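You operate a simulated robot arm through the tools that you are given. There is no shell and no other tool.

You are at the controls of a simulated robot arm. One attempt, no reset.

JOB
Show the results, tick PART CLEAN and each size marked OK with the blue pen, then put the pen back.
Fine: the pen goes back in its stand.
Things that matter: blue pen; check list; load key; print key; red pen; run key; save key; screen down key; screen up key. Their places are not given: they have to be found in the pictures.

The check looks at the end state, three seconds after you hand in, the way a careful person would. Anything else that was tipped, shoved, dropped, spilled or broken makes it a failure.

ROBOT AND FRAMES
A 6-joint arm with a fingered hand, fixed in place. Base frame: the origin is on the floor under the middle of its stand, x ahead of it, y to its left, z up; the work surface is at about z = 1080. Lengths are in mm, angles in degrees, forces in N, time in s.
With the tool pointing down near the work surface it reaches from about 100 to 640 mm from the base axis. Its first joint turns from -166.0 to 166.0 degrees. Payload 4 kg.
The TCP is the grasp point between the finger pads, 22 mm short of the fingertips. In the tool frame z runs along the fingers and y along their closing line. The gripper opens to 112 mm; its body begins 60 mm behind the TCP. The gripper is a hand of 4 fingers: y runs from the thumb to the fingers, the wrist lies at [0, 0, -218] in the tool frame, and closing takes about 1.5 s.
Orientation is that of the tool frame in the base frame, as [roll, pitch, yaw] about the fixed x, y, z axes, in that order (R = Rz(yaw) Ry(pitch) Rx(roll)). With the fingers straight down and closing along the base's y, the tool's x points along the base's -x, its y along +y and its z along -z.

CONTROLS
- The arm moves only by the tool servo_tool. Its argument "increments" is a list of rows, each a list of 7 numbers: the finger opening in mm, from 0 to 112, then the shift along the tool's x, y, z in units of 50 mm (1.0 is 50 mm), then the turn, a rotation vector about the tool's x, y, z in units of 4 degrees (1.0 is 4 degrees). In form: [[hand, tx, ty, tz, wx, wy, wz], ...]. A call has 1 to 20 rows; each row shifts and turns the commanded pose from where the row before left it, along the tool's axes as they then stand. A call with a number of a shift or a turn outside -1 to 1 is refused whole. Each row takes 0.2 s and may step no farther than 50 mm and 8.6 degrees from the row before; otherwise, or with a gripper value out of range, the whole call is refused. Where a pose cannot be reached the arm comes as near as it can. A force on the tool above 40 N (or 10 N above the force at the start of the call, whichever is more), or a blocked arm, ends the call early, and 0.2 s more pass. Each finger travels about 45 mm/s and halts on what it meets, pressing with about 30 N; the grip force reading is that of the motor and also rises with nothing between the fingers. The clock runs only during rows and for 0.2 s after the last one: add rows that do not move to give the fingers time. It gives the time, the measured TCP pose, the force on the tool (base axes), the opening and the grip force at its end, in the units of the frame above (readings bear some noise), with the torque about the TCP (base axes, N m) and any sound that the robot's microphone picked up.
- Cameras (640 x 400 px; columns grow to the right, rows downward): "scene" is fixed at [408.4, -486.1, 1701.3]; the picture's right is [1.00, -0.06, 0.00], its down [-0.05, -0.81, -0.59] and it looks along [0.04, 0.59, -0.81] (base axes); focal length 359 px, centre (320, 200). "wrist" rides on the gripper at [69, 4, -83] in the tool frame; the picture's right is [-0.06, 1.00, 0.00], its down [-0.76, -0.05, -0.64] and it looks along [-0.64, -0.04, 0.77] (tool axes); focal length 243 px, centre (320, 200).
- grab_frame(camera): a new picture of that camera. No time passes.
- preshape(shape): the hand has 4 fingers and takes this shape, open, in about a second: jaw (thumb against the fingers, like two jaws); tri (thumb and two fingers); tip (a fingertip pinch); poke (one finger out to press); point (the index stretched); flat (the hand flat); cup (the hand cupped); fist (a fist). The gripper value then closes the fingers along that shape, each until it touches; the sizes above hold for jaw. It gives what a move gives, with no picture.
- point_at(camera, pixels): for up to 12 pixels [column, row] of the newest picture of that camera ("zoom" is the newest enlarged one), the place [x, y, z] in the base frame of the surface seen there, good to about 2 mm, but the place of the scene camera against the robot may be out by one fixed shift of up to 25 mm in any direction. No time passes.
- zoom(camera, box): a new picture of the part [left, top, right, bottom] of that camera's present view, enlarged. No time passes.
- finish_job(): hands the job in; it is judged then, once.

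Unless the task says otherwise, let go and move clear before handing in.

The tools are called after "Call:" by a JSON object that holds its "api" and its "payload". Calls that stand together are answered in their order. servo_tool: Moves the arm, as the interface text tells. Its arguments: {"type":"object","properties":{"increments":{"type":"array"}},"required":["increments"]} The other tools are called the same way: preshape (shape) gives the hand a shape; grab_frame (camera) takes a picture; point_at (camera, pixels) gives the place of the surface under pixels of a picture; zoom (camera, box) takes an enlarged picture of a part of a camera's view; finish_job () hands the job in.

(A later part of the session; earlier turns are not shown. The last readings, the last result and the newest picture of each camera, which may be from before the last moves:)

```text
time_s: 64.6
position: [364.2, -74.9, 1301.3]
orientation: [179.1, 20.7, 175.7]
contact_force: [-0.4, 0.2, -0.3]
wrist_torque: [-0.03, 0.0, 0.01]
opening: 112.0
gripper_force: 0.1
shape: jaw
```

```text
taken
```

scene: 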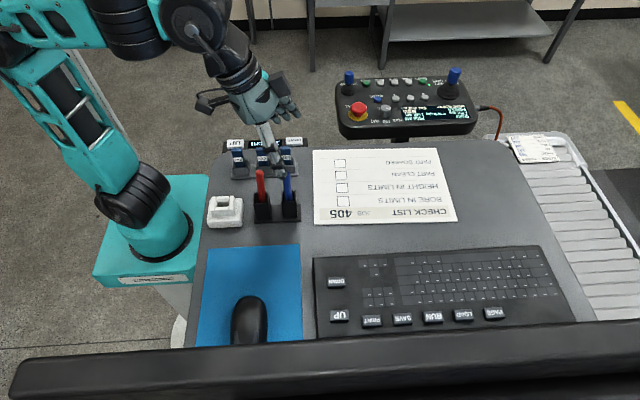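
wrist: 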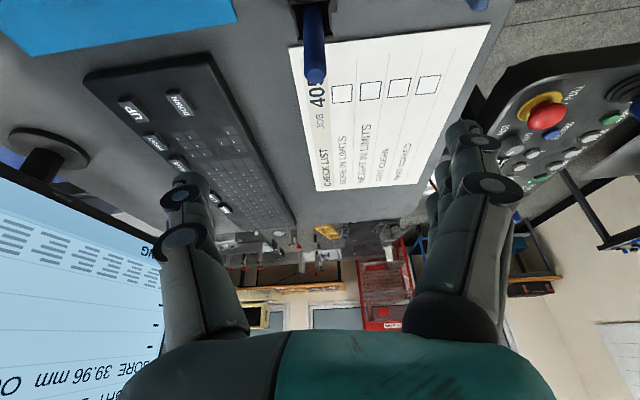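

Good, no refusals; the blue pen shows at (313,50) in the wrist view. I'll zoom and measure the pen, its holder, and neighbours.

Call:
{"api": "zoom", "payload": {"camera": "wrist", "box": [250, 0, 410, 100]}}

Call:
{"api": "point_at", "payload": {"camera": "wrist", "pixels": [[315, 74], [314, 60], [313, 40], [312, 20], [312, 8], [305, 74], [324, 74], [305, 5], [325, 5]]}}

Call:
{"api": "point_at", "payload": {"camera": "scene", "pixels": [[287, 174], [288, 190], [283, 205], [297, 205], [299, 195], [260, 174], [262, 190], [286, 150], [286, 160], [262, 152], [279, 219], [300, 219]]}}

Call:
{"api": "zoom", "payload": {"camera": "scene", "box": [210, 130, 330, 230]}}

```text
4.00 times, centred on (330, 50) of wrist
```

zoom: 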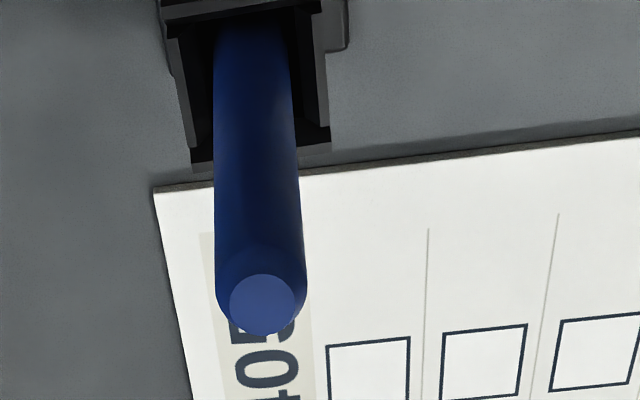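

```text
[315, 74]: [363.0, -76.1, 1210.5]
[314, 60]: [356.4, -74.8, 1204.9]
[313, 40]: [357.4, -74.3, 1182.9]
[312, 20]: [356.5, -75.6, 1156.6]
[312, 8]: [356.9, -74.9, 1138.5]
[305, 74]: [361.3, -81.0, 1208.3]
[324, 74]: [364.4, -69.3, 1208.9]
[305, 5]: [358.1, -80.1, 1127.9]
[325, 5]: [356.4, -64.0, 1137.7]
```

```text
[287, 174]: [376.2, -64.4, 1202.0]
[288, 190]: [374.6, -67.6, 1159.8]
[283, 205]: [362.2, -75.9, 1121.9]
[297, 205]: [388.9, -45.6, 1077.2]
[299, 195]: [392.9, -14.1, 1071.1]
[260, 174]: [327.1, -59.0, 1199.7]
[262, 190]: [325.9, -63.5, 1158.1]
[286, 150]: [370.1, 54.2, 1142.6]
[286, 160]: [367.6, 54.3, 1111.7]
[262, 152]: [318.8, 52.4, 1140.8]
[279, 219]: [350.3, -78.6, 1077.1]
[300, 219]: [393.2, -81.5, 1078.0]
```

```text
4.00 times, centred on (270, 180) of scene
```

zoom: 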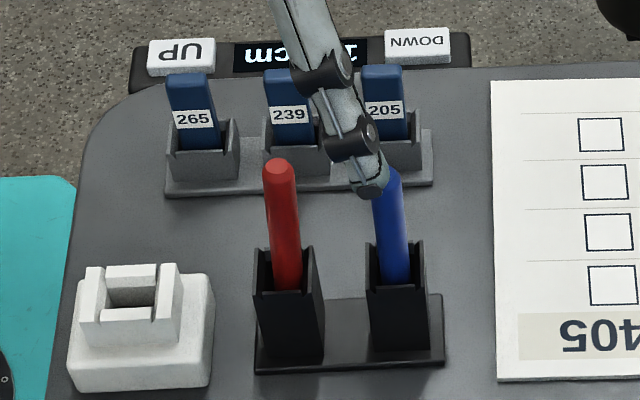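

The pen stands upright at (363,-75), 12 mm thick, top z=1210; the holder top is about z=1138. I'll descend around it to z≈1180 while reducing the lean to 5°.

Call:
{"api": "servo_tool", "payload": {"increments": [[112, 0.236, 0, 0.561, 0, 0.98, 0], [112, 0.173, 0, 0.574, 0, 0.98, 0], [112, 0.134, 0, 0.585, 0, 0.98, 0], [112, 0.094, 0, 0.593, 0, 0.98, 0]]}}

Call:
{"api": "grab_frame", "payload": {"camera": "wrist"}}

Call:
{"api": "zoom", "payload": {"camera": "scene", "box": [190, 100, 390, 240]}}

```text
time_s: 65.6
position: [361.4, -72.3, 1180.1]
orientation: [179.1, 5.0, 175.9]
contact_force: [-0.2, -0.2, 0.7]
wrist_torque: [-0.03, 0.0, -0.03]
opening: 111.9
gripper_force: 0.0
shape: jaw
```

```text
taken
```

wrist: 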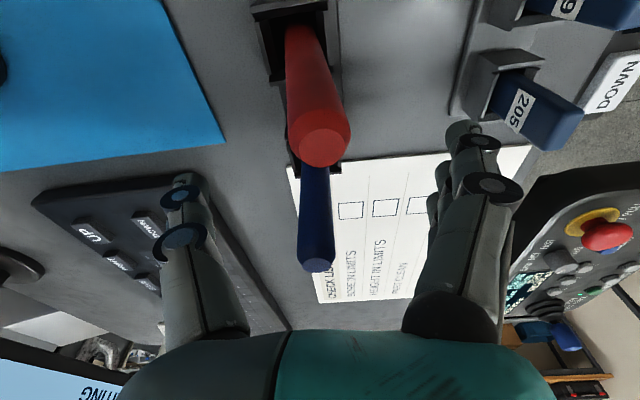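

```text
2.86 times, centred on (290, 170) of scene
```

zoom: 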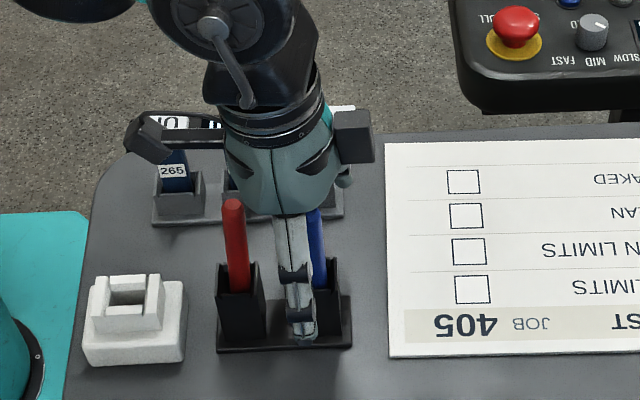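

The pen is between the open fingers (its top at (317,265) in the wrist view). I'll check its exact place relative to the TCP.

Call:
{"api": "point_at", "payload": {"camera": "wrist", "pixels": [[317, 264], [316, 240], [315, 210], [314, 185], [301, 240], [332, 240], [320, 145], [460, 130], [180, 185]]}}

```text
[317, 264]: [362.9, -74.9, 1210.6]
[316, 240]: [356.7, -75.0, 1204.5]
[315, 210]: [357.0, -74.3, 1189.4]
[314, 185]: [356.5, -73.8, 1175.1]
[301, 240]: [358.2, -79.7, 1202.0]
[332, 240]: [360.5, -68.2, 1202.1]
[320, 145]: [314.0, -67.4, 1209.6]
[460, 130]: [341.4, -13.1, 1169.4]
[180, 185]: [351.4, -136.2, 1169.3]
```

The pen's centre is (363,-74), within 2 mm of the TCP. I'll make that small shift and close the hand on it.

Call:
{"api": "servo_tool", "payload": {"increments": [[112, -0.03, -0.034, 0, 0, 0, 0], [60, 0, 0, 0, 0, 0, 0], [30, 0, 0, 0, 0, 0, 0], [10, 0, 0, 0, 0, 0, 0], [0, 0, 0, 0, 0, 0, 0], [0, 0, 0, 0, 0, 0, 0], [0, 0, 0, 0, 0, 0, 0], [0, 0, 0, 0, 0, 0, 0], [0, 0, 0, 0, 0, 0, 0], [0, 0, 0, 0, 0, 0, 0], [0, 0, 0, 0, 0, 0, 0]]}}

Call:
{"api": "grab_frame", "payload": {"camera": "wrist"}}

Call:
{"api": "zoom", "payload": {"camera": "scene", "box": [210, 120, 370, 240]}}

```text
time_s: 68.0
position: [363.6, -74.6, 1180.6]
orientation: [179.1, 4.9, 176.1]
contact_force: [-0.8, -6.3, -0.4]
wrist_torque: [-0.01, -0.03, 0.02]
opening: 0.0
gripper_force: 30.4
shape: jaw
```

```text
taken
```

wrist: 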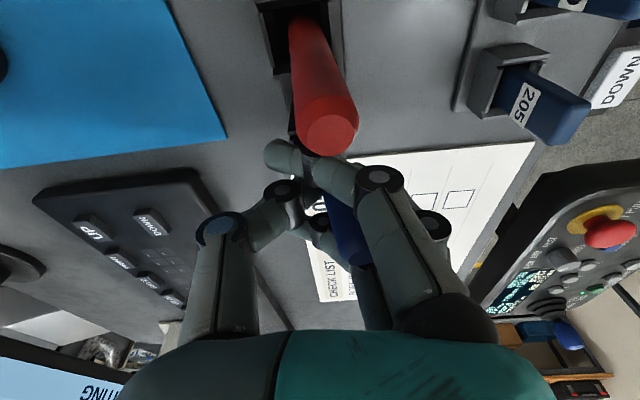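

```text
3.33 times, centred on (290, 180) of scene
```

zoom: 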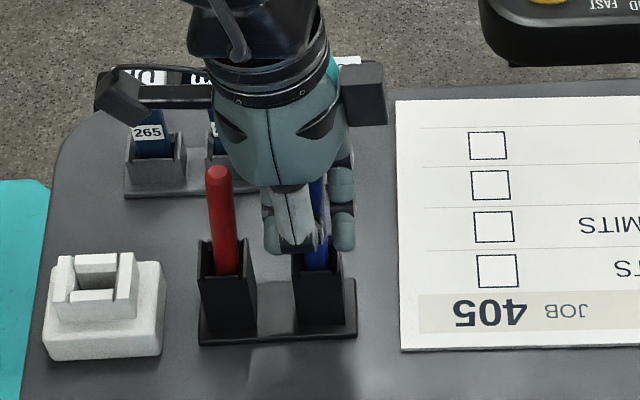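

The hand closed with 30 N but the index finger passed beside the pen, and the pen seems pinched off-centre. I'll look more closely at the grip.

Call:
{"api": "zoom", "payload": {"camera": "wrist", "box": [180, 120, 480, 330]}}

Call:
{"api": "zoom", "payload": {"camera": "scene", "box": [260, 160, 330, 225]}}

Call:
{"api": "point_at", "payload": {"camera": "wrist", "pixels": [[282, 155], [300, 165], [335, 170], [378, 178], [350, 210], [345, 240], [360, 255], [320, 235], [300, 230], [283, 190], [430, 220], [320, 205]]}}

```text
1.90 times, centred on (330, 225) of wrist
```

zoom: 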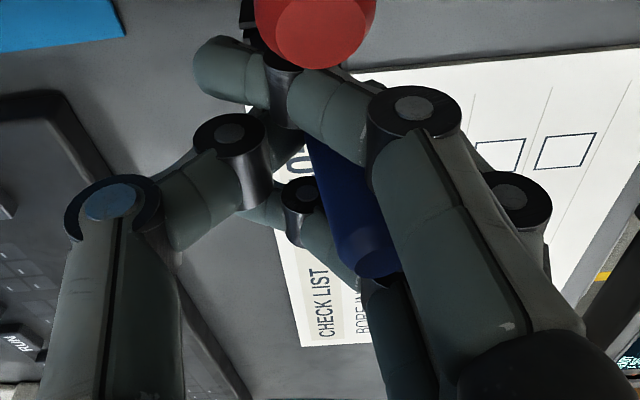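

```text
6.15 times, centred on (295, 192) of scene
```

zoom: 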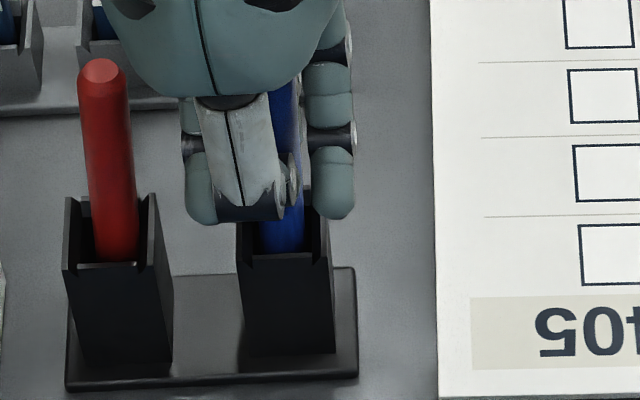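

```text
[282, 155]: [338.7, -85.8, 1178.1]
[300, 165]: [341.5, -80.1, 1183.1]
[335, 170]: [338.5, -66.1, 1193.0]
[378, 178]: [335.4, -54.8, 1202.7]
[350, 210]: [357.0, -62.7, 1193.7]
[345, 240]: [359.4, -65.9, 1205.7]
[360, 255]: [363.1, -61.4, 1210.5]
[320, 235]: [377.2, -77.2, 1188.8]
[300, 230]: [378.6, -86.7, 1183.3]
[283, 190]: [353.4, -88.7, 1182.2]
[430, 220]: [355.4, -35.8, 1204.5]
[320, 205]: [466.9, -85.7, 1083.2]
```

The pen is held between thumb and middle finger with index and ring on either side, but it has been pushed about 10 mm toward +y and leans in its holder. I'll shift the hand 9 mm toward −y to bring it upright and relieve the side force.

Call:
{"api": "servo_tool", "payload": {"increments": [[0, 0, -0.06, 0, 0, 0, 0], [0, 0, -0.06, 0, 0, 0, 0], [0, 0, -0.06, 0, 0, 0, 0], [0, 0, 0, 0, 0, 0, 0]]}}

Call:
{"api": "grab_frame", "payload": {"camera": "wrist"}}

Call:
{"api": "point_at", "payload": {"camera": "wrist", "pixels": [[350, 210], [345, 240], [360, 255], [340, 200]]}}

```text
time_s: 69.0
position: [363.4, -82.7, 1182.5]
orientation: [179.1, 5.0, 176.1]
contact_force: [0.6, 5.1, 1.9]
wrist_torque: [0.34, -0.02, 0.0]
opening: 0.1
gripper_force: 30.1
shape: jaw
```

```text
taken
```

wrist: 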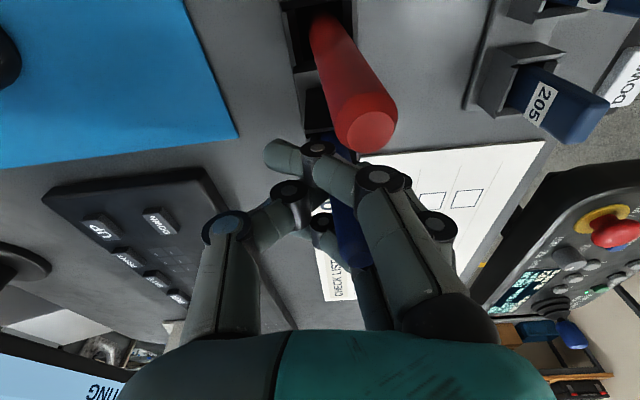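

```text
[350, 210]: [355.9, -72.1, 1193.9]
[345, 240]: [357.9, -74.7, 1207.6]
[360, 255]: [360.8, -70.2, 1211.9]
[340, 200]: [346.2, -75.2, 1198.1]
```

The side force is now +5 N, so I overshot; I'll go back 3.5 mm and then lift the pen a little to see that it comes straight.

Call:
{"api": "servo_tool", "payload": {"increments": [[0, 0, 0.07, 0, 0, 0, 0], [0, 0, 0, 0, 0, 0, 0]]}}

Call:
{"api": "servo_tool", "payload": {"increments": [[0, -0.009, 0, -0.1, 0, 0, 0], [0, -0.017, 0, -0.2, 0, 0, 0], [0, -0.017, 0, -0.2, 0, 0, 0]]}}

Call:
{"api": "grab_frame", "payload": {"camera": "wrist"}}

Call:
{"api": "zoom", "payload": {"camera": "scene", "box": [240, 140, 340, 230]}}

```text
time_s: 69.6
position: [364.6, -81.6, 1182.7]
orientation: [179.1, 5.0, 176.0]
contact_force: [0.8, 2.6, -0.6]
wrist_torque: [0.19, 0.01, 0.02]
opening: 0.1
gripper_force: 29.9
shape: jaw
```

```text
time_s: 70.4
position: [364.5, -80.8, 1207.0]
orientation: [179.1, 4.9, 176.0]
contact_force: [-0.4, 2.9, -0.1]
wrist_torque: [0.21, -0.01, 0.02]
opening: 0.0
gripper_force: 29.8
shape: jaw
```

```text
taken
```

wrist: 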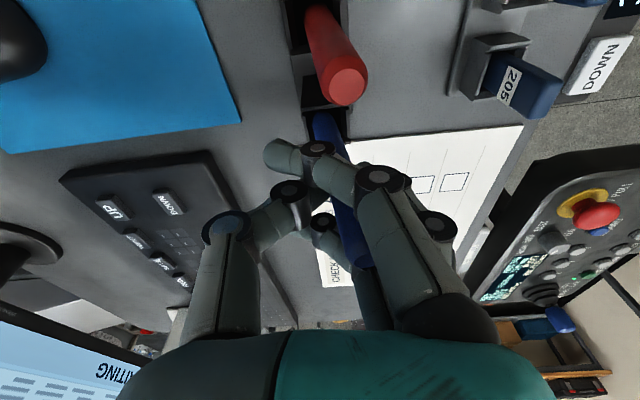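

```text
4.44 times, centred on (290, 185) of scene
```

zoom: 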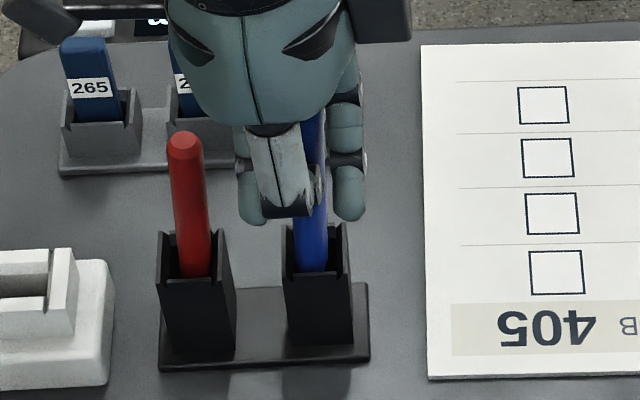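

The pen is rising with the hand and the stand stays put. I'll lift another 30 mm with a small +y correction, so the nib clears the holder.

Call:
{"api": "servo_tool", "payload": {"increments": [[0, -0.026, 0.03, -0.3, 0, 0, 0], [0, -0.026, 0.01, -0.3, 0, 0, 0]]}}

Call:
{"api": "zoom", "payload": {"camera": "scene", "box": [240, 120, 340, 230]}}

```text
time_s: 71.0
position: [364.4, -78.5, 1237.6]
orientation: [179.1, 5.0, 176.0]
contact_force: [-1.0, -0.1, -0.2]
wrist_torque: [0.02, 0.0, 0.02]
opening: 0.0
gripper_force: 30.1
shape: jaw
```

```text
3.64 times, centred on (290, 175) of scene
```

zoom: 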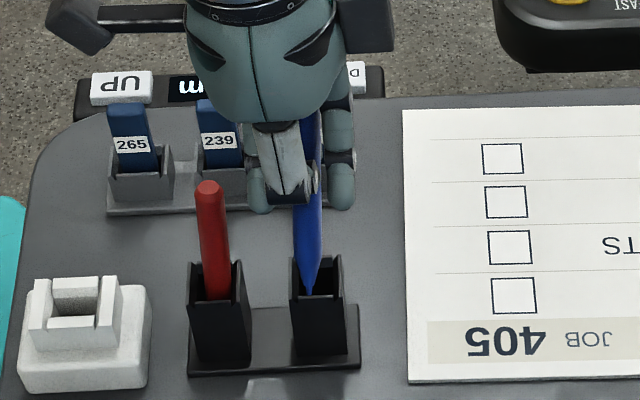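

The nib is just emerging from the holder and the side force is zero. I'll lift about 18 mm more with slightly more lean, then inspect the pen in the hand.

Call:
{"api": "servo_tool", "payload": {"increments": [[0, -0.016, 0, -0.18, 0, -0.5, 0], [0, -0.022, 0, -0.18, 0, -0.5, 0]]}}

Call:
{"api": "grab_frame", "payload": {"camera": "scene"}}

Call:
{"api": "zoom", "payload": {"camera": "scene", "box": [250, 120, 340, 220]}}

Call:
{"api": "grab_frame", "payload": {"camera": "wrist"}}

```text
time_s: 71.6
position: [364.8, -79.0, 1255.1]
orientation: [179.1, 9.1, 176.0]
contact_force: [-0.1, 0.6, -0.2]
wrist_torque: [0.02, -0.02, -0.02]
opening: 0.2
gripper_force: 30.1
shape: jaw
```

```text
taken
```

scene: 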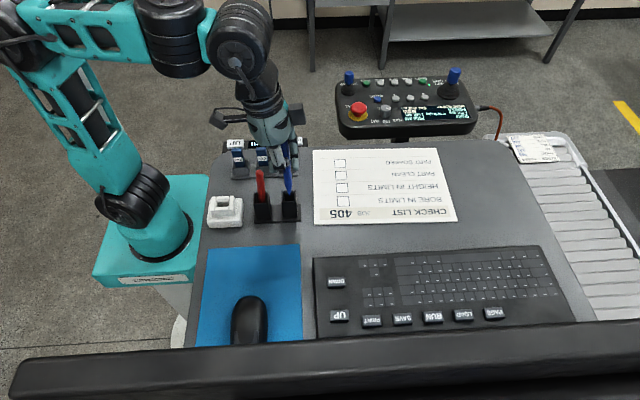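

```text
4.00 times, centred on (295, 170) of scene
```

zoom: 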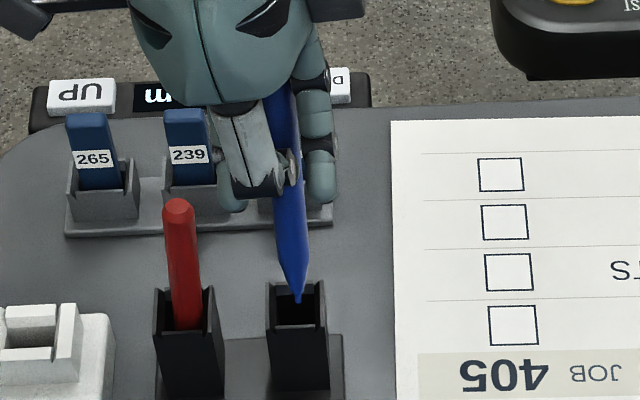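

```text
taken
```

wrist: 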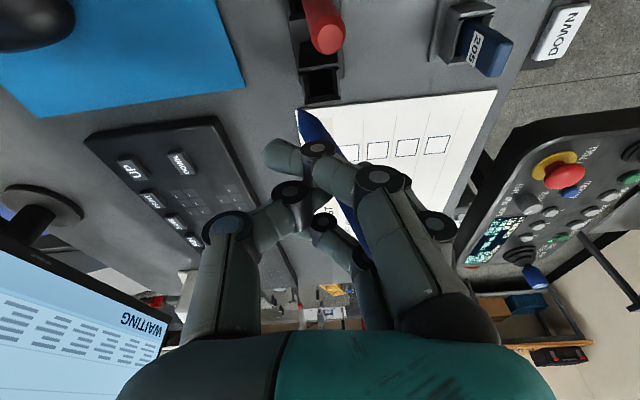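

The pen is out of the holder; its nib shows at wrist (298,111) and scene (289,195). I'll measure the nib position accurately.

Call:
{"api": "zoom", "payload": {"camera": "wrist", "box": [270, 90, 390, 165]}}

Call:
{"api": "point_at", "payload": {"camera": "wrist", "pixels": [[299, 112], [300, 114], [302, 118], [305, 122], [312, 130], [325, 145]]}}

Call:
{"api": "point_at", "payload": {"camera": "scene", "pixels": [[289.5, 195], [289.3, 194], [289, 192], [288, 186], [287, 178], [288, 168], [290, 155]]}}

```text
5.33 times, centred on (330, 128) of wrist
```

zoom: 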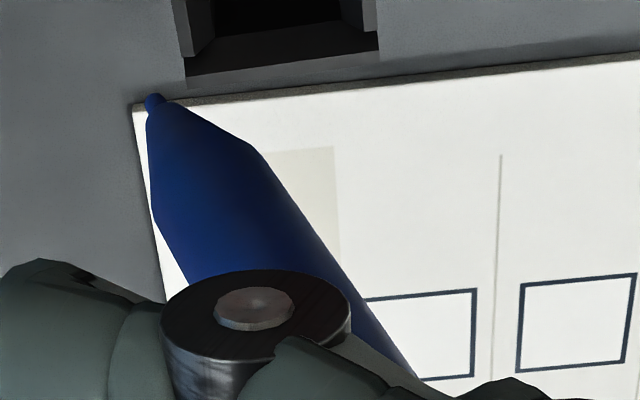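

```text
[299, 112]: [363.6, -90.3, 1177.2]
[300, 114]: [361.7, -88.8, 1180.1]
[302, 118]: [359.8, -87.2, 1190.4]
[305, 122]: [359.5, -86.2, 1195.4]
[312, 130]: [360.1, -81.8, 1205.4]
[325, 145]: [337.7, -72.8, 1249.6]
```

```text
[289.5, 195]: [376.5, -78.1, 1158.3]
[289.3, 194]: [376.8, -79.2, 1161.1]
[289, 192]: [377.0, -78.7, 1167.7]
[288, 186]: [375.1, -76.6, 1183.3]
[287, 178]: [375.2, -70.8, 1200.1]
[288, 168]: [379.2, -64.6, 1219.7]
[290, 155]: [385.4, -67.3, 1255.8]
```

I'll measure the nib's very end using the enlarged picture, at zoom (153,100).

Call:
{"api": "zoom", "payload": {"camera": "wrist", "box": [285, 100, 325, 125]}}

Call:
{"api": "zoom", "payload": {"camera": "scene", "box": [275, 150, 315, 205]}}

```text
16.00 times, centred on (305, 112) of wrist
```

zoom: 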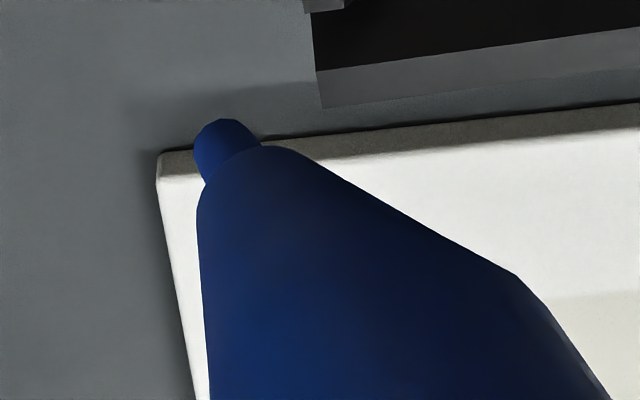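

```text
7.27 times, centred on (295, 178) of scene
```

zoom: 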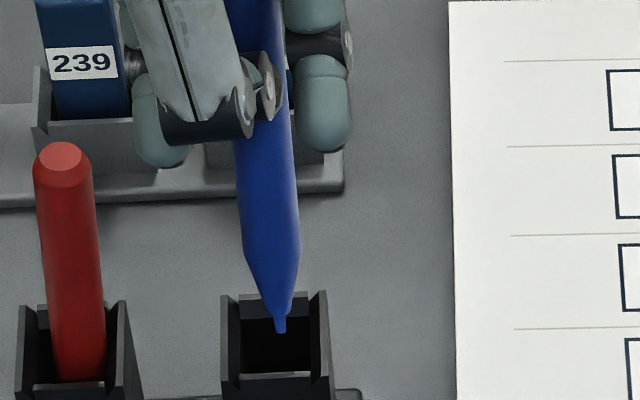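

Call:
{"api": "point_at", "payload": {"camera": "zoom", "pixels": [[281, 329], [281, 322], [280, 312], [276, 290], [270, 230], [265, 160]]}}

Call:
{"api": "point_at", "payload": {"camera": "wrist", "pixels": [[298.9, 108.5], [298.9, 109.5], [300, 111]]}}

```text
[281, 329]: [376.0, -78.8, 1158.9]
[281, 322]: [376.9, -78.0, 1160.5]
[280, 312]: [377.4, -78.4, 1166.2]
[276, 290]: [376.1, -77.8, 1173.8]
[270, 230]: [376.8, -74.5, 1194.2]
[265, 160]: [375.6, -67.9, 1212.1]
```

```text
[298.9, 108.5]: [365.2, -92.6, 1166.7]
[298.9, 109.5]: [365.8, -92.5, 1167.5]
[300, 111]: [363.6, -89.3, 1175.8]
```

The nib tip is at (365.5,-91,1167) for TCP (364.8,-79,1255), i.e. offset about (0.7,-12,-88). I'll carry it out over the check list with a little more outward lean.

Call:
{"api": "servo_tool", "payload": {"increments": [[0, -0.534, 0.139, 0.144, 0, -0.5, 0], [0, -0.534, 0.139, 0.144, 0, -0.5, 0], [0, -0.534, 0.139, 0.144, 0, -0.5, 0]]}}

Call:
{"api": "servo_tool", "payload": {"increments": [[0, -0.17, 0.5, 0.3, 0, 0, 0], [0, -0.17, 0.5, 0.3, 0, 0, 0], [0, -0.1, 0.5, 0.3, 0, 0, 0]]}}

Call:
{"api": "grab_frame", "payload": {"camera": "wrist"}}

Call:
{"api": "grab_frame", "payload": {"camera": "scene"}}

```text
time_s: 72.4
position: [446.9, -64.2, 1248.4]
orientation: [179.0, 15.0, 175.7]
contact_force: [0.1, -0.1, 0.3]
wrist_torque: [0.01, -0.04, -0.04]
opening: 0.0
gripper_force: 29.8
shape: jaw
```

```text
time_s: 73.2
position: [485.6, 7.9, 1211.2]
orientation: [179.1, 15.0, 175.7]
contact_force: [0.9, 1.0, 0.4]
wrist_torque: [0.01, -0.01, -0.04]
opening: 0.1
gripper_force: 30.2
shape: jaw
```

```text
taken
```

wrist: 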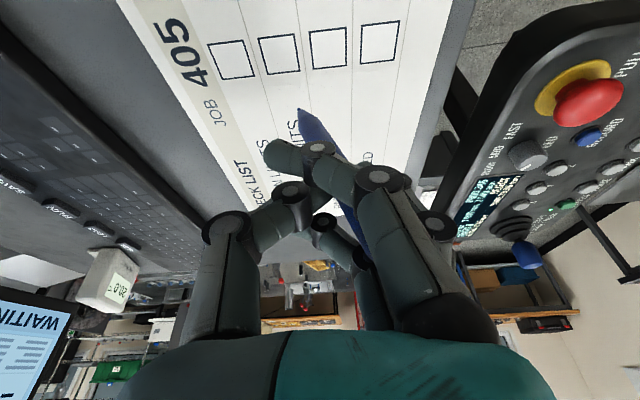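

```text
taken
```

scene: 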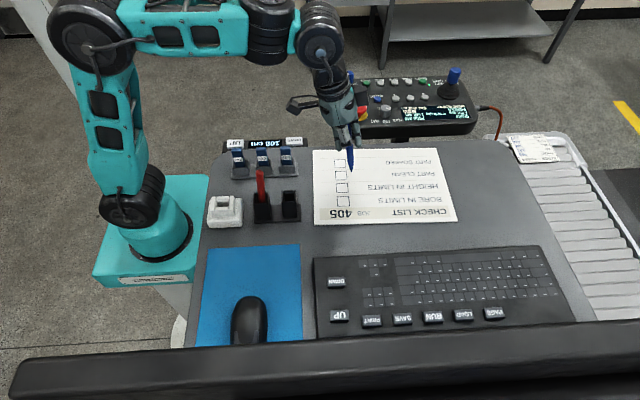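

The nib is visible at wrist (298.5,109) and the boxes at (231,60), (279,54), (328,47), (379,42). I'll measure the box corners and nib.

Call:
{"api": "point_at", "payload": {"camera": "wrist", "pixels": [[309, 32], [343, 27], [347, 64], [314, 69], [258, 39], [294, 34], [300, 69], [264, 75], [298.8, 108.8], [298.8, 109.8]]}}

Call:
{"api": "zoom", "payload": {"camera": "wrist", "box": [200, 10, 420, 130]}}

```text
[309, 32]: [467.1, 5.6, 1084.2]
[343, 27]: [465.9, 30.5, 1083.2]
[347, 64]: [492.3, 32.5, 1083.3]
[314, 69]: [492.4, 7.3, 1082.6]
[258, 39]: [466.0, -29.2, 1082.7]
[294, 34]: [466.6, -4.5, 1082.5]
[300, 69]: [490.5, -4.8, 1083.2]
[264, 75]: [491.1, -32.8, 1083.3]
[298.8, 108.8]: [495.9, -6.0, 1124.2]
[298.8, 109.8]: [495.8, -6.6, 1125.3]
```

```text
2.91 times, centred on (310, 70) of wrist
```

zoom: 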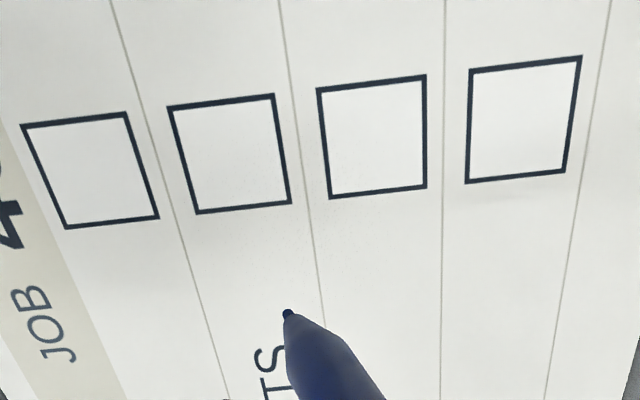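

PART CLEAN's box spans x 466–492, y 6–31 (centre 479.5,18.5); HEIGHT's centre is (478.5,-17.8); the nib's offset from the TCP is (10.3,-14.1,-87.2). I'll move the nib to ~8 mm above the tick's start in PART CLEAN.

Call:
{"api": "servo_tool", "payload": {"increments": [[0, 0.185, 0.23, 0.294, 0, 0, 0], [0, 0.185, 0.23, 0.294, 0, 0, 0], [0, 0, 0, 0, 0, 0, 0]]}}

Call:
{"api": "grab_frame", "payload": {"camera": "wrist"}}

Call:
{"api": "zoom", "payload": {"camera": "wrist", "box": [220, 60, 400, 160]}}

Call:
{"api": "point_at", "payload": {"camera": "wrist", "pixels": [[298.8, 108.8], [298.8, 109.8], [290, 95], [320, 100]]}}

```text
time_s: 74.0
position: [477.9, 32.9, 1179.7]
orientation: [179.0, 15.0, 175.8]
contact_force: [0.2, 0.3, 0.5]
wrist_torque: [0.0, 0.02, 0.01]
opening: 0.0
gripper_force: 29.9
shape: jaw
```

```text
taken
```

wrist: 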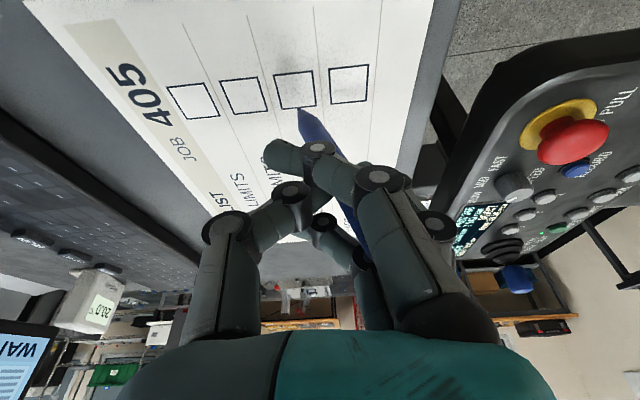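

```text
3.56 times, centred on (310, 110) of wrist
```

zoom: 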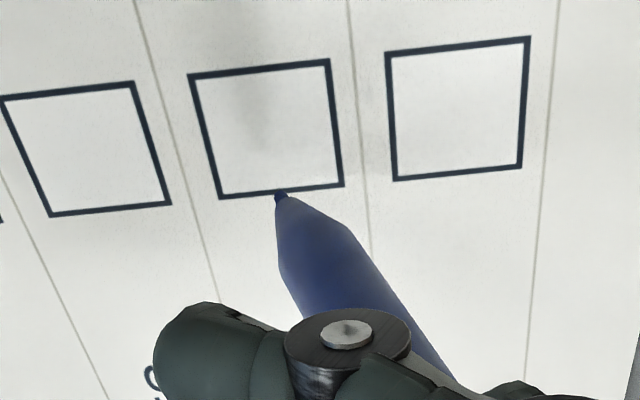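

```text
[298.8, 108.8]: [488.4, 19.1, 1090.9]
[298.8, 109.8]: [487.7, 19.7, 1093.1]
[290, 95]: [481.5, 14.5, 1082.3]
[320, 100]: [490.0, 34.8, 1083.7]
```

The nib is at (488,19,1091), 8 mm above the paper at the start of the tick. I'll lower 5 mm, then 1 mm at a time.

Call:
{"api": "servo_tool", "payload": {"increments": [[0, 0.026, 0, 0.097, 0, 0, 0], [0, 0.0052, 0, 0.0193, 0, 0, 0], [0, 0, 0, 0, 0, 0, 0]]}}

Call:
{"api": "servo_tool", "payload": {"increments": [[0, 0.0052, 0, 0.0193, 0, 0, 0], [0, 0, 0, 0, 0, 0, 0]]}}

Call:
{"api": "servo_tool", "payload": {"increments": [[0, 0.0052, 0, 0.0193, 0, 0, 0], [0, 0, 0, 0, 0, 0, 0]]}}

```text
time_s: 74.8
position: [478.4, 32.6, 1172.6]
orientation: [179.0, 14.9, 175.8]
contact_force: [-0.1, -0.2, -0.4]
wrist_torque: [-0.01, -0.03, 0.0]
opening: 0.0
gripper_force: 29.6
shape: jaw
```

```text
time_s: 75.4
position: [479.0, 34.7, 1173.4]
orientation: [179.0, 15.1, 175.8]
contact_force: [-0.7, 0.1, 1.6]
wrist_torque: [-0.02, 0.02, -0.02]
opening: 0.1
gripper_force: 30.1
shape: jaw
```

```text
time_s: 76.0
position: [478.7, 32.0, 1172.4]
orientation: [179.0, 15.1, 175.8]
contact_force: [-0.1, 1.0, 2.9]
wrist_torque: [0.02, -0.04, -0.01]
opening: 0.0
gripper_force: 30.0
shape: jaw
```

Contact with the paper is felt (about 3 N). I'll draw the tick: short stroke, then the long stroke.

Call:
{"api": "servo_tool", "payload": {"increments": [[0, 0.0336, 0.03, -0.009, 0, 0, 0], [0, 0.0336, 0.03, -0.009, 0, 0, 0], [0, 0.0336, 0.03, -0.009, 0, 0, 0], [0, 0.0336, 0.03, -0.009, 0, 0, 0], [0, 0.0318, -0.0525, -0.0085, 0, 0, 0], [0, 0.0318, -0.0525, -0.0085, 0, 0, 0], [0, 0.0318, -0.0525, -0.0085, 0, 0, 0], [0, 0.0318, -0.0525, -0.0085, 0, 0, 0], [0, 0.0318, -0.0525, -0.0085, 0, 0, 0], [0, 0.0318, -0.0525, -0.0085, 0, 0, 0]]}}

Call:
{"api": "servo_tool", "payload": {"increments": [[0, -0.052, 0, -0.193, 0, 0, 0], [0, -0.052, 0, -0.193, 0, 0, 0]]}}

Call:
{"api": "grab_frame", "payload": {"camera": "wrist"}}

Call:
{"api": "zoom", "payload": {"camera": "wrist", "box": [200, 30, 400, 140]}}

Call:
{"api": "zoom", "payload": {"camera": "scene", "box": [300, 135, 470, 230]}}

```text
time_s: 78.2
position: [460.0, 23.9, 1169.9]
orientation: [179.1, 15.0, 175.8]
contact_force: [1.8, 2.1, 1.5]
wrist_torque: [0.05, -0.07, 0.02]
opening: 0.1
gripper_force: 30.0
shape: jaw
```

```text
time_s: 78.8
position: [461.0, 25.3, 1190.8]
orientation: [179.1, 15.0, 175.8]
contact_force: [0.5, 0.1, -0.1]
wrist_torque: [-0.02, 0.03, 0.03]
opening: 0.0
gripper_force: 30.0
shape: jaw
```

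```text
taken
```

wrist: 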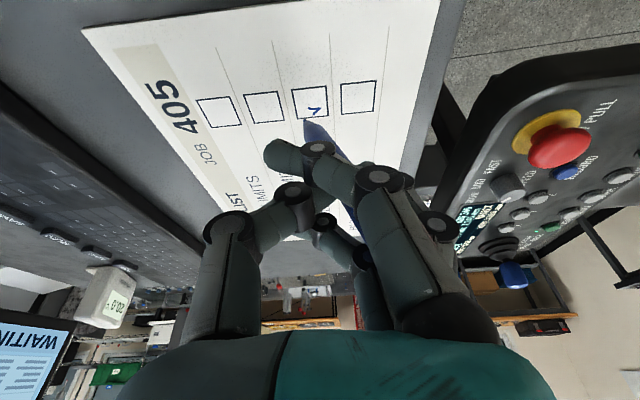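

```text
3.20 times, centred on (300, 85) of wrist
```

zoom: 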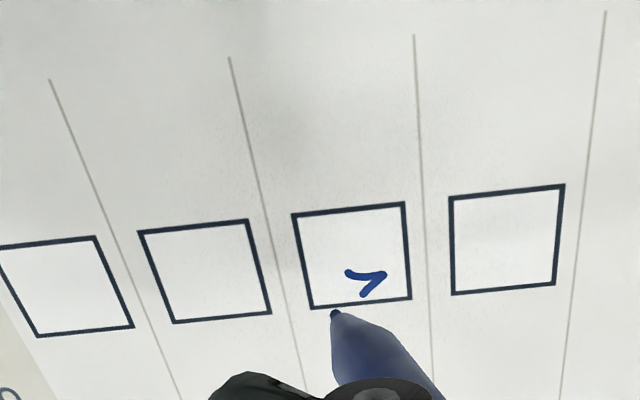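

```text
3.76 times, centred on (385, 182) of scene
```

zoom: 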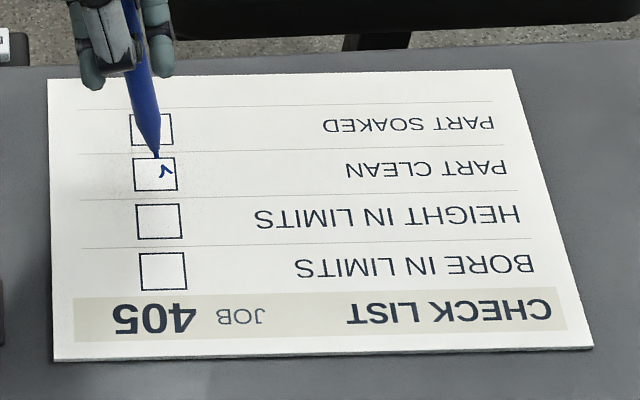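

A blue tick mark is on PART CLEAN, though its long stroke is short because the pen lost contact. I'll measure the nib again to see whether the pen shifted in the grip.

Call:
{"api": "point_at", "payload": {"camera": "wrist", "pixels": [[304, 120], [304.4, 121], [315, 128], [319, 114], [324.5, 108], [312, 107], [303, 118]]}}

Call:
{"api": "zoom", "payload": {"camera": "wrist", "box": [280, 80, 360, 150]}}

```text
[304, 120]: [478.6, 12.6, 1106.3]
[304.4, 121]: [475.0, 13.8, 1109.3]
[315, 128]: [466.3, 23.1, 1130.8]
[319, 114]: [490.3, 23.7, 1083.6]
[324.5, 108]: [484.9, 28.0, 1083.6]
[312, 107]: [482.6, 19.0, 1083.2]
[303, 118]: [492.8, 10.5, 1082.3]
```

```text
5.71 times, centred on (320, 115) of wrist
```

zoom: 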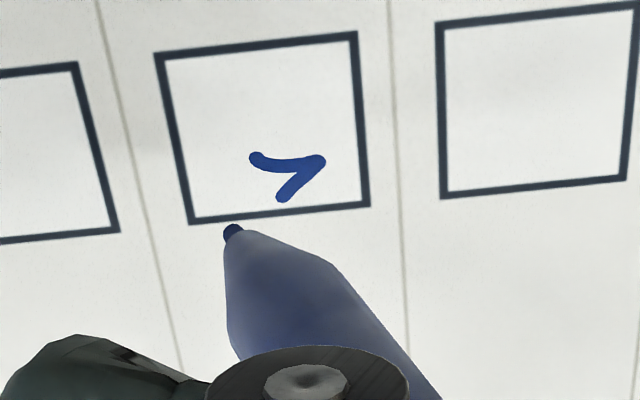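

The pen pivoted a little in the grip (nib offset now (17.6,-12.7,-84.5)), so the long stroke stopped short at (482.6,19). I'll lower the nib there again and extend the stroke toward (471,9).

Call:
{"api": "servo_tool", "payload": {"increments": [[0, 0.007, 0.077, 0.174, 0, 0, 0], [0, 0.007, 0.077, 0.174, 0, 0, 0], [0, 0.0052, 0, 0.0193, 0, 0, 0], [0, 0.0052, 0, 0.0193, 0, 0, 0], [0, 0, 0, 0, 0, 0, 0]]}}

Call:
{"api": "servo_tool", "payload": {"increments": [[0, 0.0052, 0, 0.0193, 0, 0, 0], [0, 0, 0, 0, 0, 0, 0]]}}

Call:
{"api": "servo_tool", "payload": {"increments": [[0, 0.0052, 0, 0.0193, 0, 0, 0], [0, 0, 0, 0, 0, 0, 0]]}}

Call:
{"api": "zoom", "payload": {"camera": "wrist", "box": [280, 80, 360, 150]}}

```text
time_s: 80.0
position: [466.2, 33.0, 1171.2]
orientation: [179.0, 15.0, 175.8]
contact_force: [0.3, -0.3, -0.2]
wrist_torque: [0.02, -0.01, 0.0]
opening: 0.3
gripper_force: 29.7
shape: jaw
```

```text
time_s: 80.6
position: [463.9, 33.9, 1170.8]
orientation: [178.9, 14.9, 175.8]
contact_force: [0.7, 0.4, -0.2]
wrist_torque: [-0.03, 0.0, 0.01]
opening: 0.0
gripper_force: 29.8
shape: jaw
```

```text
time_s: 81.2
position: [464.3, 32.3, 1170.5]
orientation: [179.1, 15.3, 175.9]
contact_force: [-0.1, 0.4, 1.9]
wrist_torque: [0.03, 0.0, 0.04]
opening: 0.1
gripper_force: 29.9
shape: jaw
```

```text
5.71 times, centred on (320, 115) of wrist
```

zoom: 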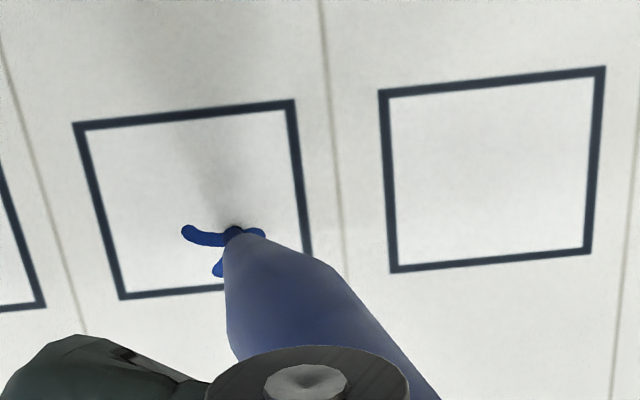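

The nib is touching the middle of the existing stroke. I'll slide along it to its end and then continue up to make the long arm of the tick.

Call:
{"api": "servo_tool", "payload": {"increments": [[0, -0.003, -0.04, 0.001, 0, 0, 0], [0, -0.003, -0.04, 0.001, 0, 0, 0], [0, -0.003, -0.04, 0.001, 0, 0, 0], [0, 0.042, -0.035, -0.005, 0, 0, 0], [0, 0.042, -0.035, -0.005, 0, 0, 0], [0, 0.042, -0.035, -0.005, 0, 0, 0], [0, 0.042, -0.035, -0.005, 0, 0, 0], [0, 0.042, -0.035, -0.005, 0, 0, 0]]}}

Call:
{"api": "zoom", "payload": {"camera": "wrist", "box": [280, 60, 360, 150]}}

```text
time_s: 83.0
position: [454.1, 18.4, 1169.7]
orientation: [179.0, 15.0, 175.8]
contact_force: [-0.3, -0.2, 1.0]
wrist_torque: [0.01, -0.03, -0.01]
opening: 0.1
gripper_force: 29.5
shape: jaw
```

```text
4.44 times, centred on (320, 105) of wrist
```

zoom: 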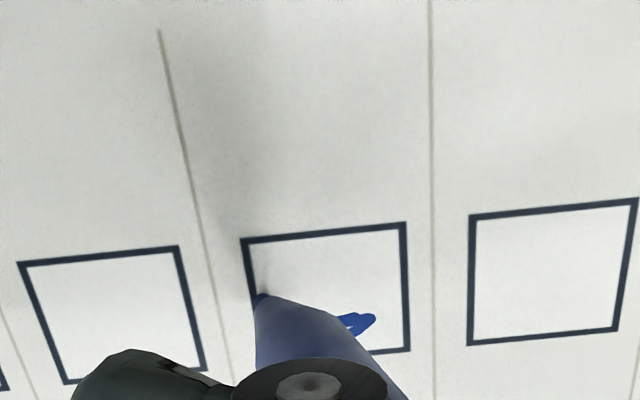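

The nib has come to the left side of the box. I'll lift now and look.

Call:
{"api": "servo_tool", "payload": {"increments": [[0, -0.052, 0.0, -0.193, 0, 0, 0], [0, -0.052, 0.0, -0.193, 0, 0, 0], [0, -0.052, 0.1, -0.193, 0, 0, 0]]}}

Call:
{"api": "grab_frame", "payload": {"camera": "wrist"}}

Call:
{"api": "zoom", "payload": {"camera": "wrist", "box": [220, 40, 380, 140]}}

Call:
{"api": "zoom", "payload": {"camera": "scene", "box": [310, 140, 390, 215]}}

```text
time_s: 83.8
position: [452.1, 22.6, 1197.4]
orientation: [179.1, 15.0, 175.9]
contact_force: [0.1, 0.9, -0.3]
wrist_torque: [-0.01, 0.01, -0.03]
opening: 0.0
gripper_force: 30.2
shape: jaw
```

```text
taken
```

wrist: 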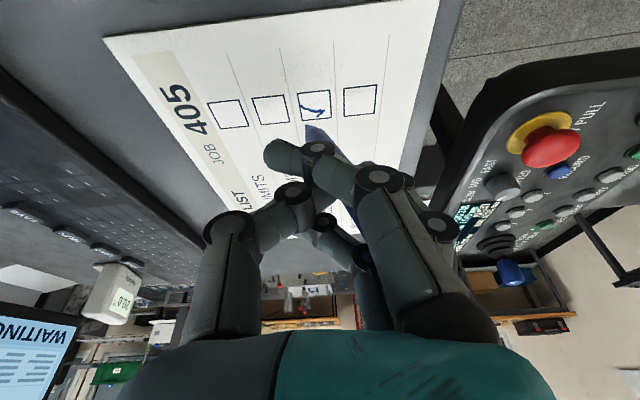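

```text
4.00 times, centred on (300, 90) of wrist
```

zoom: 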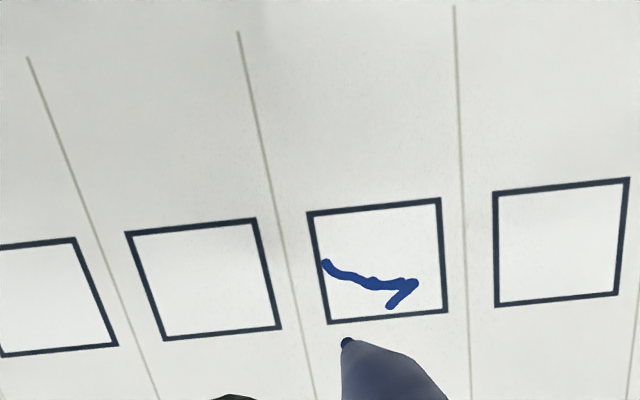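

```text
5.33 times, centred on (350, 178) of scene
```

zoom: 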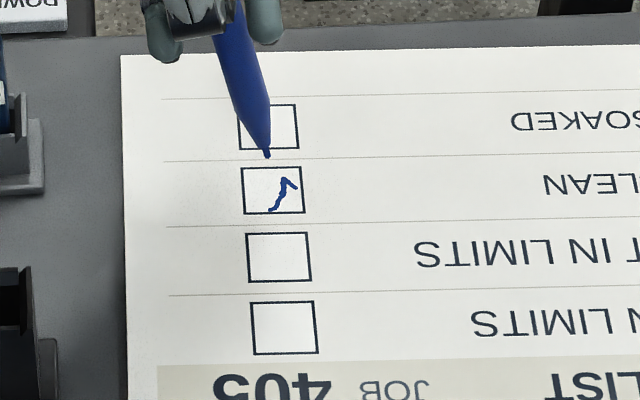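

PART CLEAN now has a clear tick inside its box. Next is HEIGHT IN LIMITS; I'll measure the nib's present position first.

Call:
{"api": "point_at", "payload": {"camera": "wrist", "pixels": [[306.7, 125.2], [306.7, 126], [253, 98], [285, 94], [291, 122], [261, 125]]}}

```text
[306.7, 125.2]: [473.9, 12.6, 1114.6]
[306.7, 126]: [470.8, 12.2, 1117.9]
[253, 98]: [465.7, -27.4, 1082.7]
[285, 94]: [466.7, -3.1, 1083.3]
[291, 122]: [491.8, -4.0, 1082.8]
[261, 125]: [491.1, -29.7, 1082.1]
```

The nib offset is now (21.8,-10,-82.8). I'll move to the start of the HEIGHT tick at about (487,-18) and lower to just above the paper.

Call:
{"api": "servo_tool", "payload": {"increments": [[0, -0.087, -0.296, 0.266, 0, 0, 0], [0, -0.087, -0.296, 0.266, 0, 0, 0], [0, 0, 0, 0, 0, 0, 0]]}}

Call:
{"api": "grab_frame", "payload": {"camera": "wrist"}}

Call:
{"api": "zoom", "payload": {"camera": "wrist", "box": [240, 60, 380, 150]}}

Call:
{"api": "point_at", "payload": {"camera": "wrist", "pixels": [[306.7, 124.7], [306.7, 125.4]]}}

```text
time_s: 84.6
position: [466.3, -8.4, 1174.7]
orientation: [178.9, 15.0, 175.9]
contact_force: [-0.5, -0.1, 0.6]
wrist_torque: [-0.05, -0.01, 0.0]
opening: 0.0
gripper_force: 29.9
shape: jaw
```

```text
taken
```

wrist: 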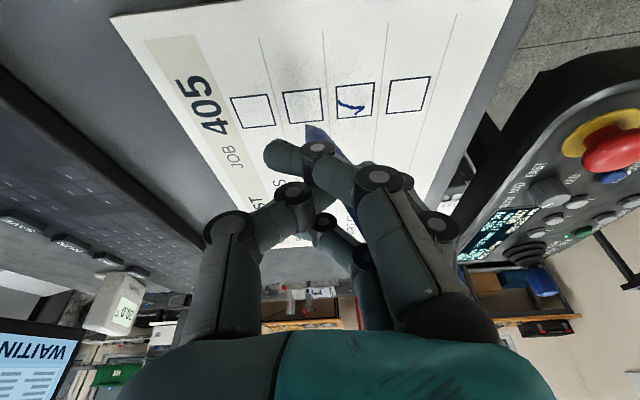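

```text
4.44 times, centred on (310, 105) of wrist
```

zoom: 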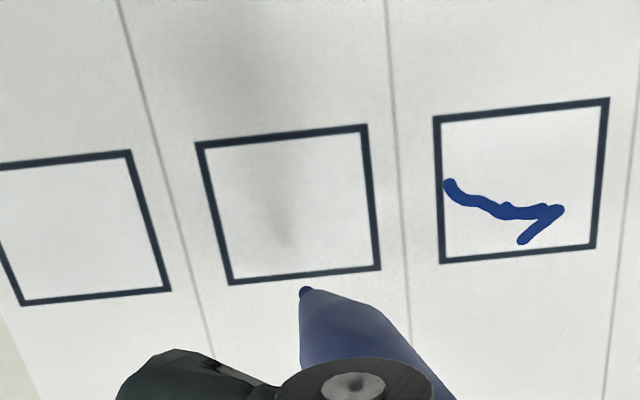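

```text
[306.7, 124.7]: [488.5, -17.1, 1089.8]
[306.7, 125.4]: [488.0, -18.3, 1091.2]
```

The nib is at (488.5,-17,1090), about 5 mm above contact. I'll lower it with a small inward shift, in 1 mm steps near the paper.

Call:
{"api": "servo_tool", "payload": {"increments": [[0, 0.054, 0, 0.048, 0, 0, 0], [0, 0.0052, 0, 0.0193, 0, 0, 0], [0, 0, 0, 0, 0, 0, 0]]}}

Call:
{"api": "servo_tool", "payload": {"increments": [[0, 0.0052, 0, 0.0193, 0, 0, 0], [0, 0, 0, 0, 0, 0, 0]]}}

Call:
{"api": "servo_tool", "payload": {"increments": [[0, 0.0052, 0, 0.0193, 0, 0, 0], [0, 0, 0, 0, 0, 0, 0]]}}

Call:
{"api": "zoom", "payload": {"camera": "wrist", "box": [240, 60, 380, 150]}}

```text
time_s: 85.4
position: [464.6, -6.3, 1170.5]
orientation: [179.1, 15.1, 175.8]
contact_force: [-0.5, -0.7, -0.6]
wrist_torque: [0.03, -0.01, 0.02]
opening: 0.0
gripper_force: 30.0
shape: jaw
```

```text
time_s: 86.0
position: [464.6, -7.8, 1169.0]
orientation: [178.9, 15.0, 175.9]
contact_force: [0.2, 1.3, 3.3]
wrist_torque: [-0.01, -0.02, -0.02]
opening: 0.0
gripper_force: 30.0
shape: jaw
```

```text
time_s: 86.6
position: [464.2, -7.6, 1168.4]
orientation: [179.0, 15.1, 175.9]
contact_force: [-2.9, 1.6, 9.9]
wrist_torque: [0.06, 0.0, 0.02]
opening: 0.2
gripper_force: 29.7
shape: jaw
```

```text
4.44 times, centred on (310, 105) of wrist
```

zoom: 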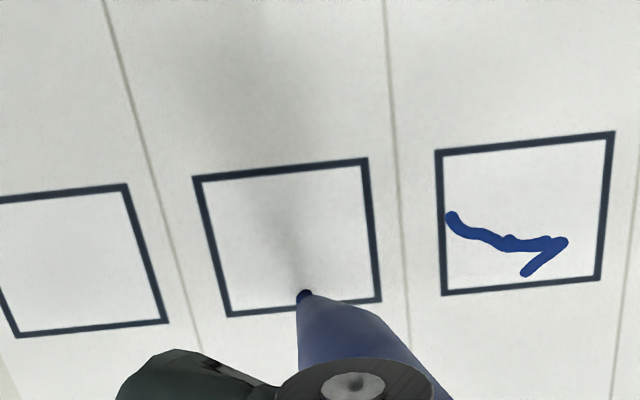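

Contact is at nearly 10 N, a bit strong; I'll ease up slightly while drawing the short stroke and then the long stroke.

Call:
{"api": "servo_tool", "payload": {"increments": [[0, 0.0296, 0.033, -0.0245, 0, 0, 0], [0, 0.0336, 0.033, -0.009, 0, 0, 0], [0, 0.0336, 0.033, -0.009, 0, 0, 0], [0, 0.0336, 0.033, -0.009, 0, 0, 0], [0, 0.028, -0.0507, -0.003, 0, 0, 0], [0, 0.028, -0.0507, -0.003, 0, 0, 0], [0, 0.028, -0.0507, -0.003, 0, 0, 0], [0, 0.028, -0.0507, -0.003, 0, 0, 0], [0, 0.028, -0.0507, -0.003, 0, 0, 0]]}}

Call:
{"api": "zoom", "payload": {"camera": "wrist", "box": [240, 60, 380, 150]}}

```text
time_s: 88.6
position: [450.2, -12.7, 1167.7]
orientation: [179.0, 15.0, 175.8]
contact_force: [-0.1, 1.3, 1.8]
wrist_torque: [0.01, -0.06, 0.02]
opening: 0.2
gripper_force: 29.5
shape: jaw
```

```text
4.44 times, centred on (310, 105) of wrist
```

zoom: 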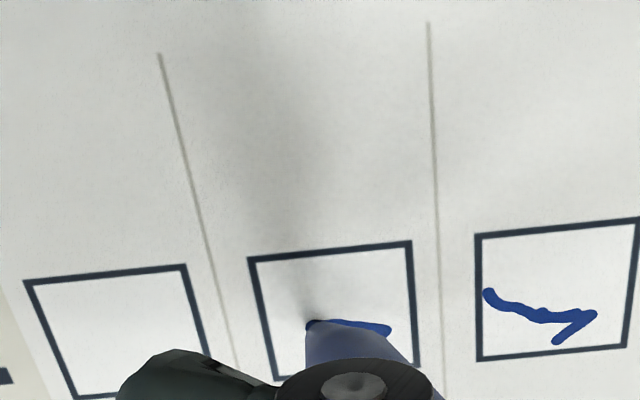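

The long stroke is going well (vertex at right, nib at (310,325)). I'll extend it a little further up and left, staying inside the box.

Call:
{"api": "servo_tool", "payload": {"increments": [[0, 0.0375, -0.028, -0.005, 0, 0, 0], [0, 0.0375, -0.028, -0.005, 0, 0, 0], [0, 0.0375, -0.028, -0.005, 0, 0, 0], [0, 0.0375, -0.028, -0.005, 0, 0, 0]]}}

Call:
{"api": "zoom", "payload": {"camera": "wrist", "box": [240, 60, 380, 150]}}

```text
time_s: 89.6
position: [444.8, -16.9, 1166.5]
orientation: [179.1, 15.2, 175.9]
contact_force: [1.0, 2.7, 5.8]
wrist_torque: [0.18, -0.31, 0.11]
opening: 0.0
gripper_force: 29.5
shape: jaw
```

```text
4.44 times, centred on (310, 105) of wrist
```

zoom: 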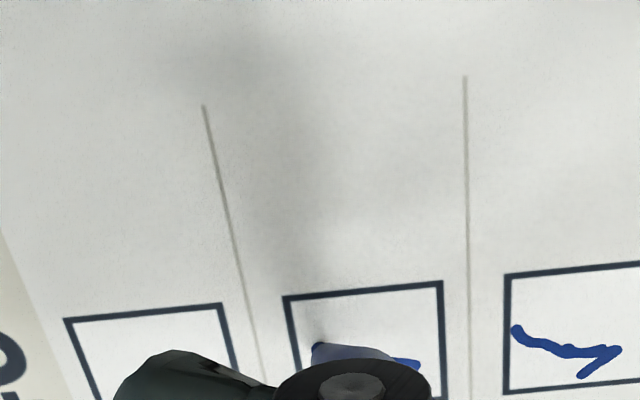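

The nib is near the box's left side; I'll lift off and look at the result.

Call:
{"api": "servo_tool", "payload": {"increments": [[0, -0.052, 0, -0.193, 0, 0, 0], [0, -0.078, 0, -0.29, 0, 0, 0], [0, -0.078, 0, -0.29, 0, 0, 0]]}}

Call:
{"api": "grab_frame", "payload": {"camera": "wrist"}}

Call:
{"api": "zoom", "payload": {"camera": "wrist", "box": [220, 60, 400, 160]}}

Call:
{"api": "zoom", "payload": {"camera": "scene", "box": [300, 135, 400, 230]}}

```text
time_s: 90.4
position: [441.9, -19.1, 1206.0]
orientation: [179.0, 15.1, 175.8]
contact_force: [0.1, 0.4, 0.1]
wrist_torque: [0.0, 0.01, 0.0]
opening: 0.0
gripper_force: 30.0
shape: jaw
```

```text
taken
```

wrist: 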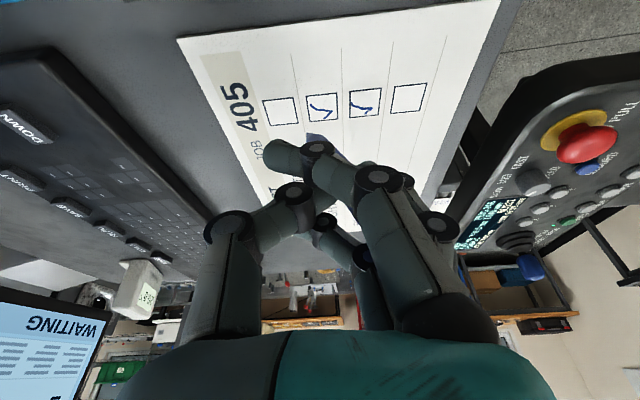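

```text
3.56 times, centred on (310, 110) of wrist
```

zoom: 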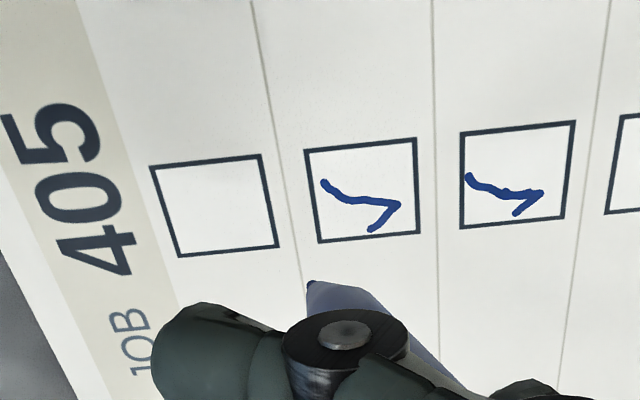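

```text
4.21 times, centred on (350, 182) of scene
```

zoom: 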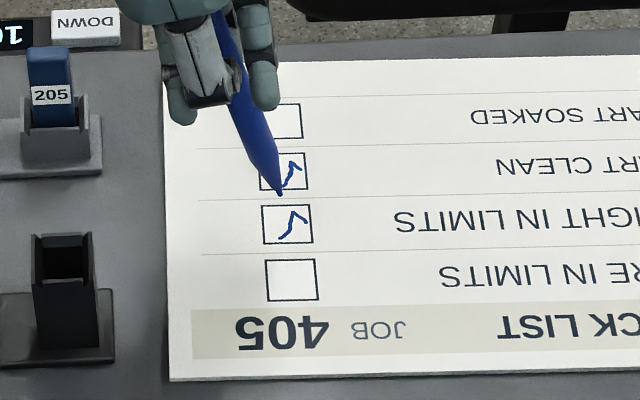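

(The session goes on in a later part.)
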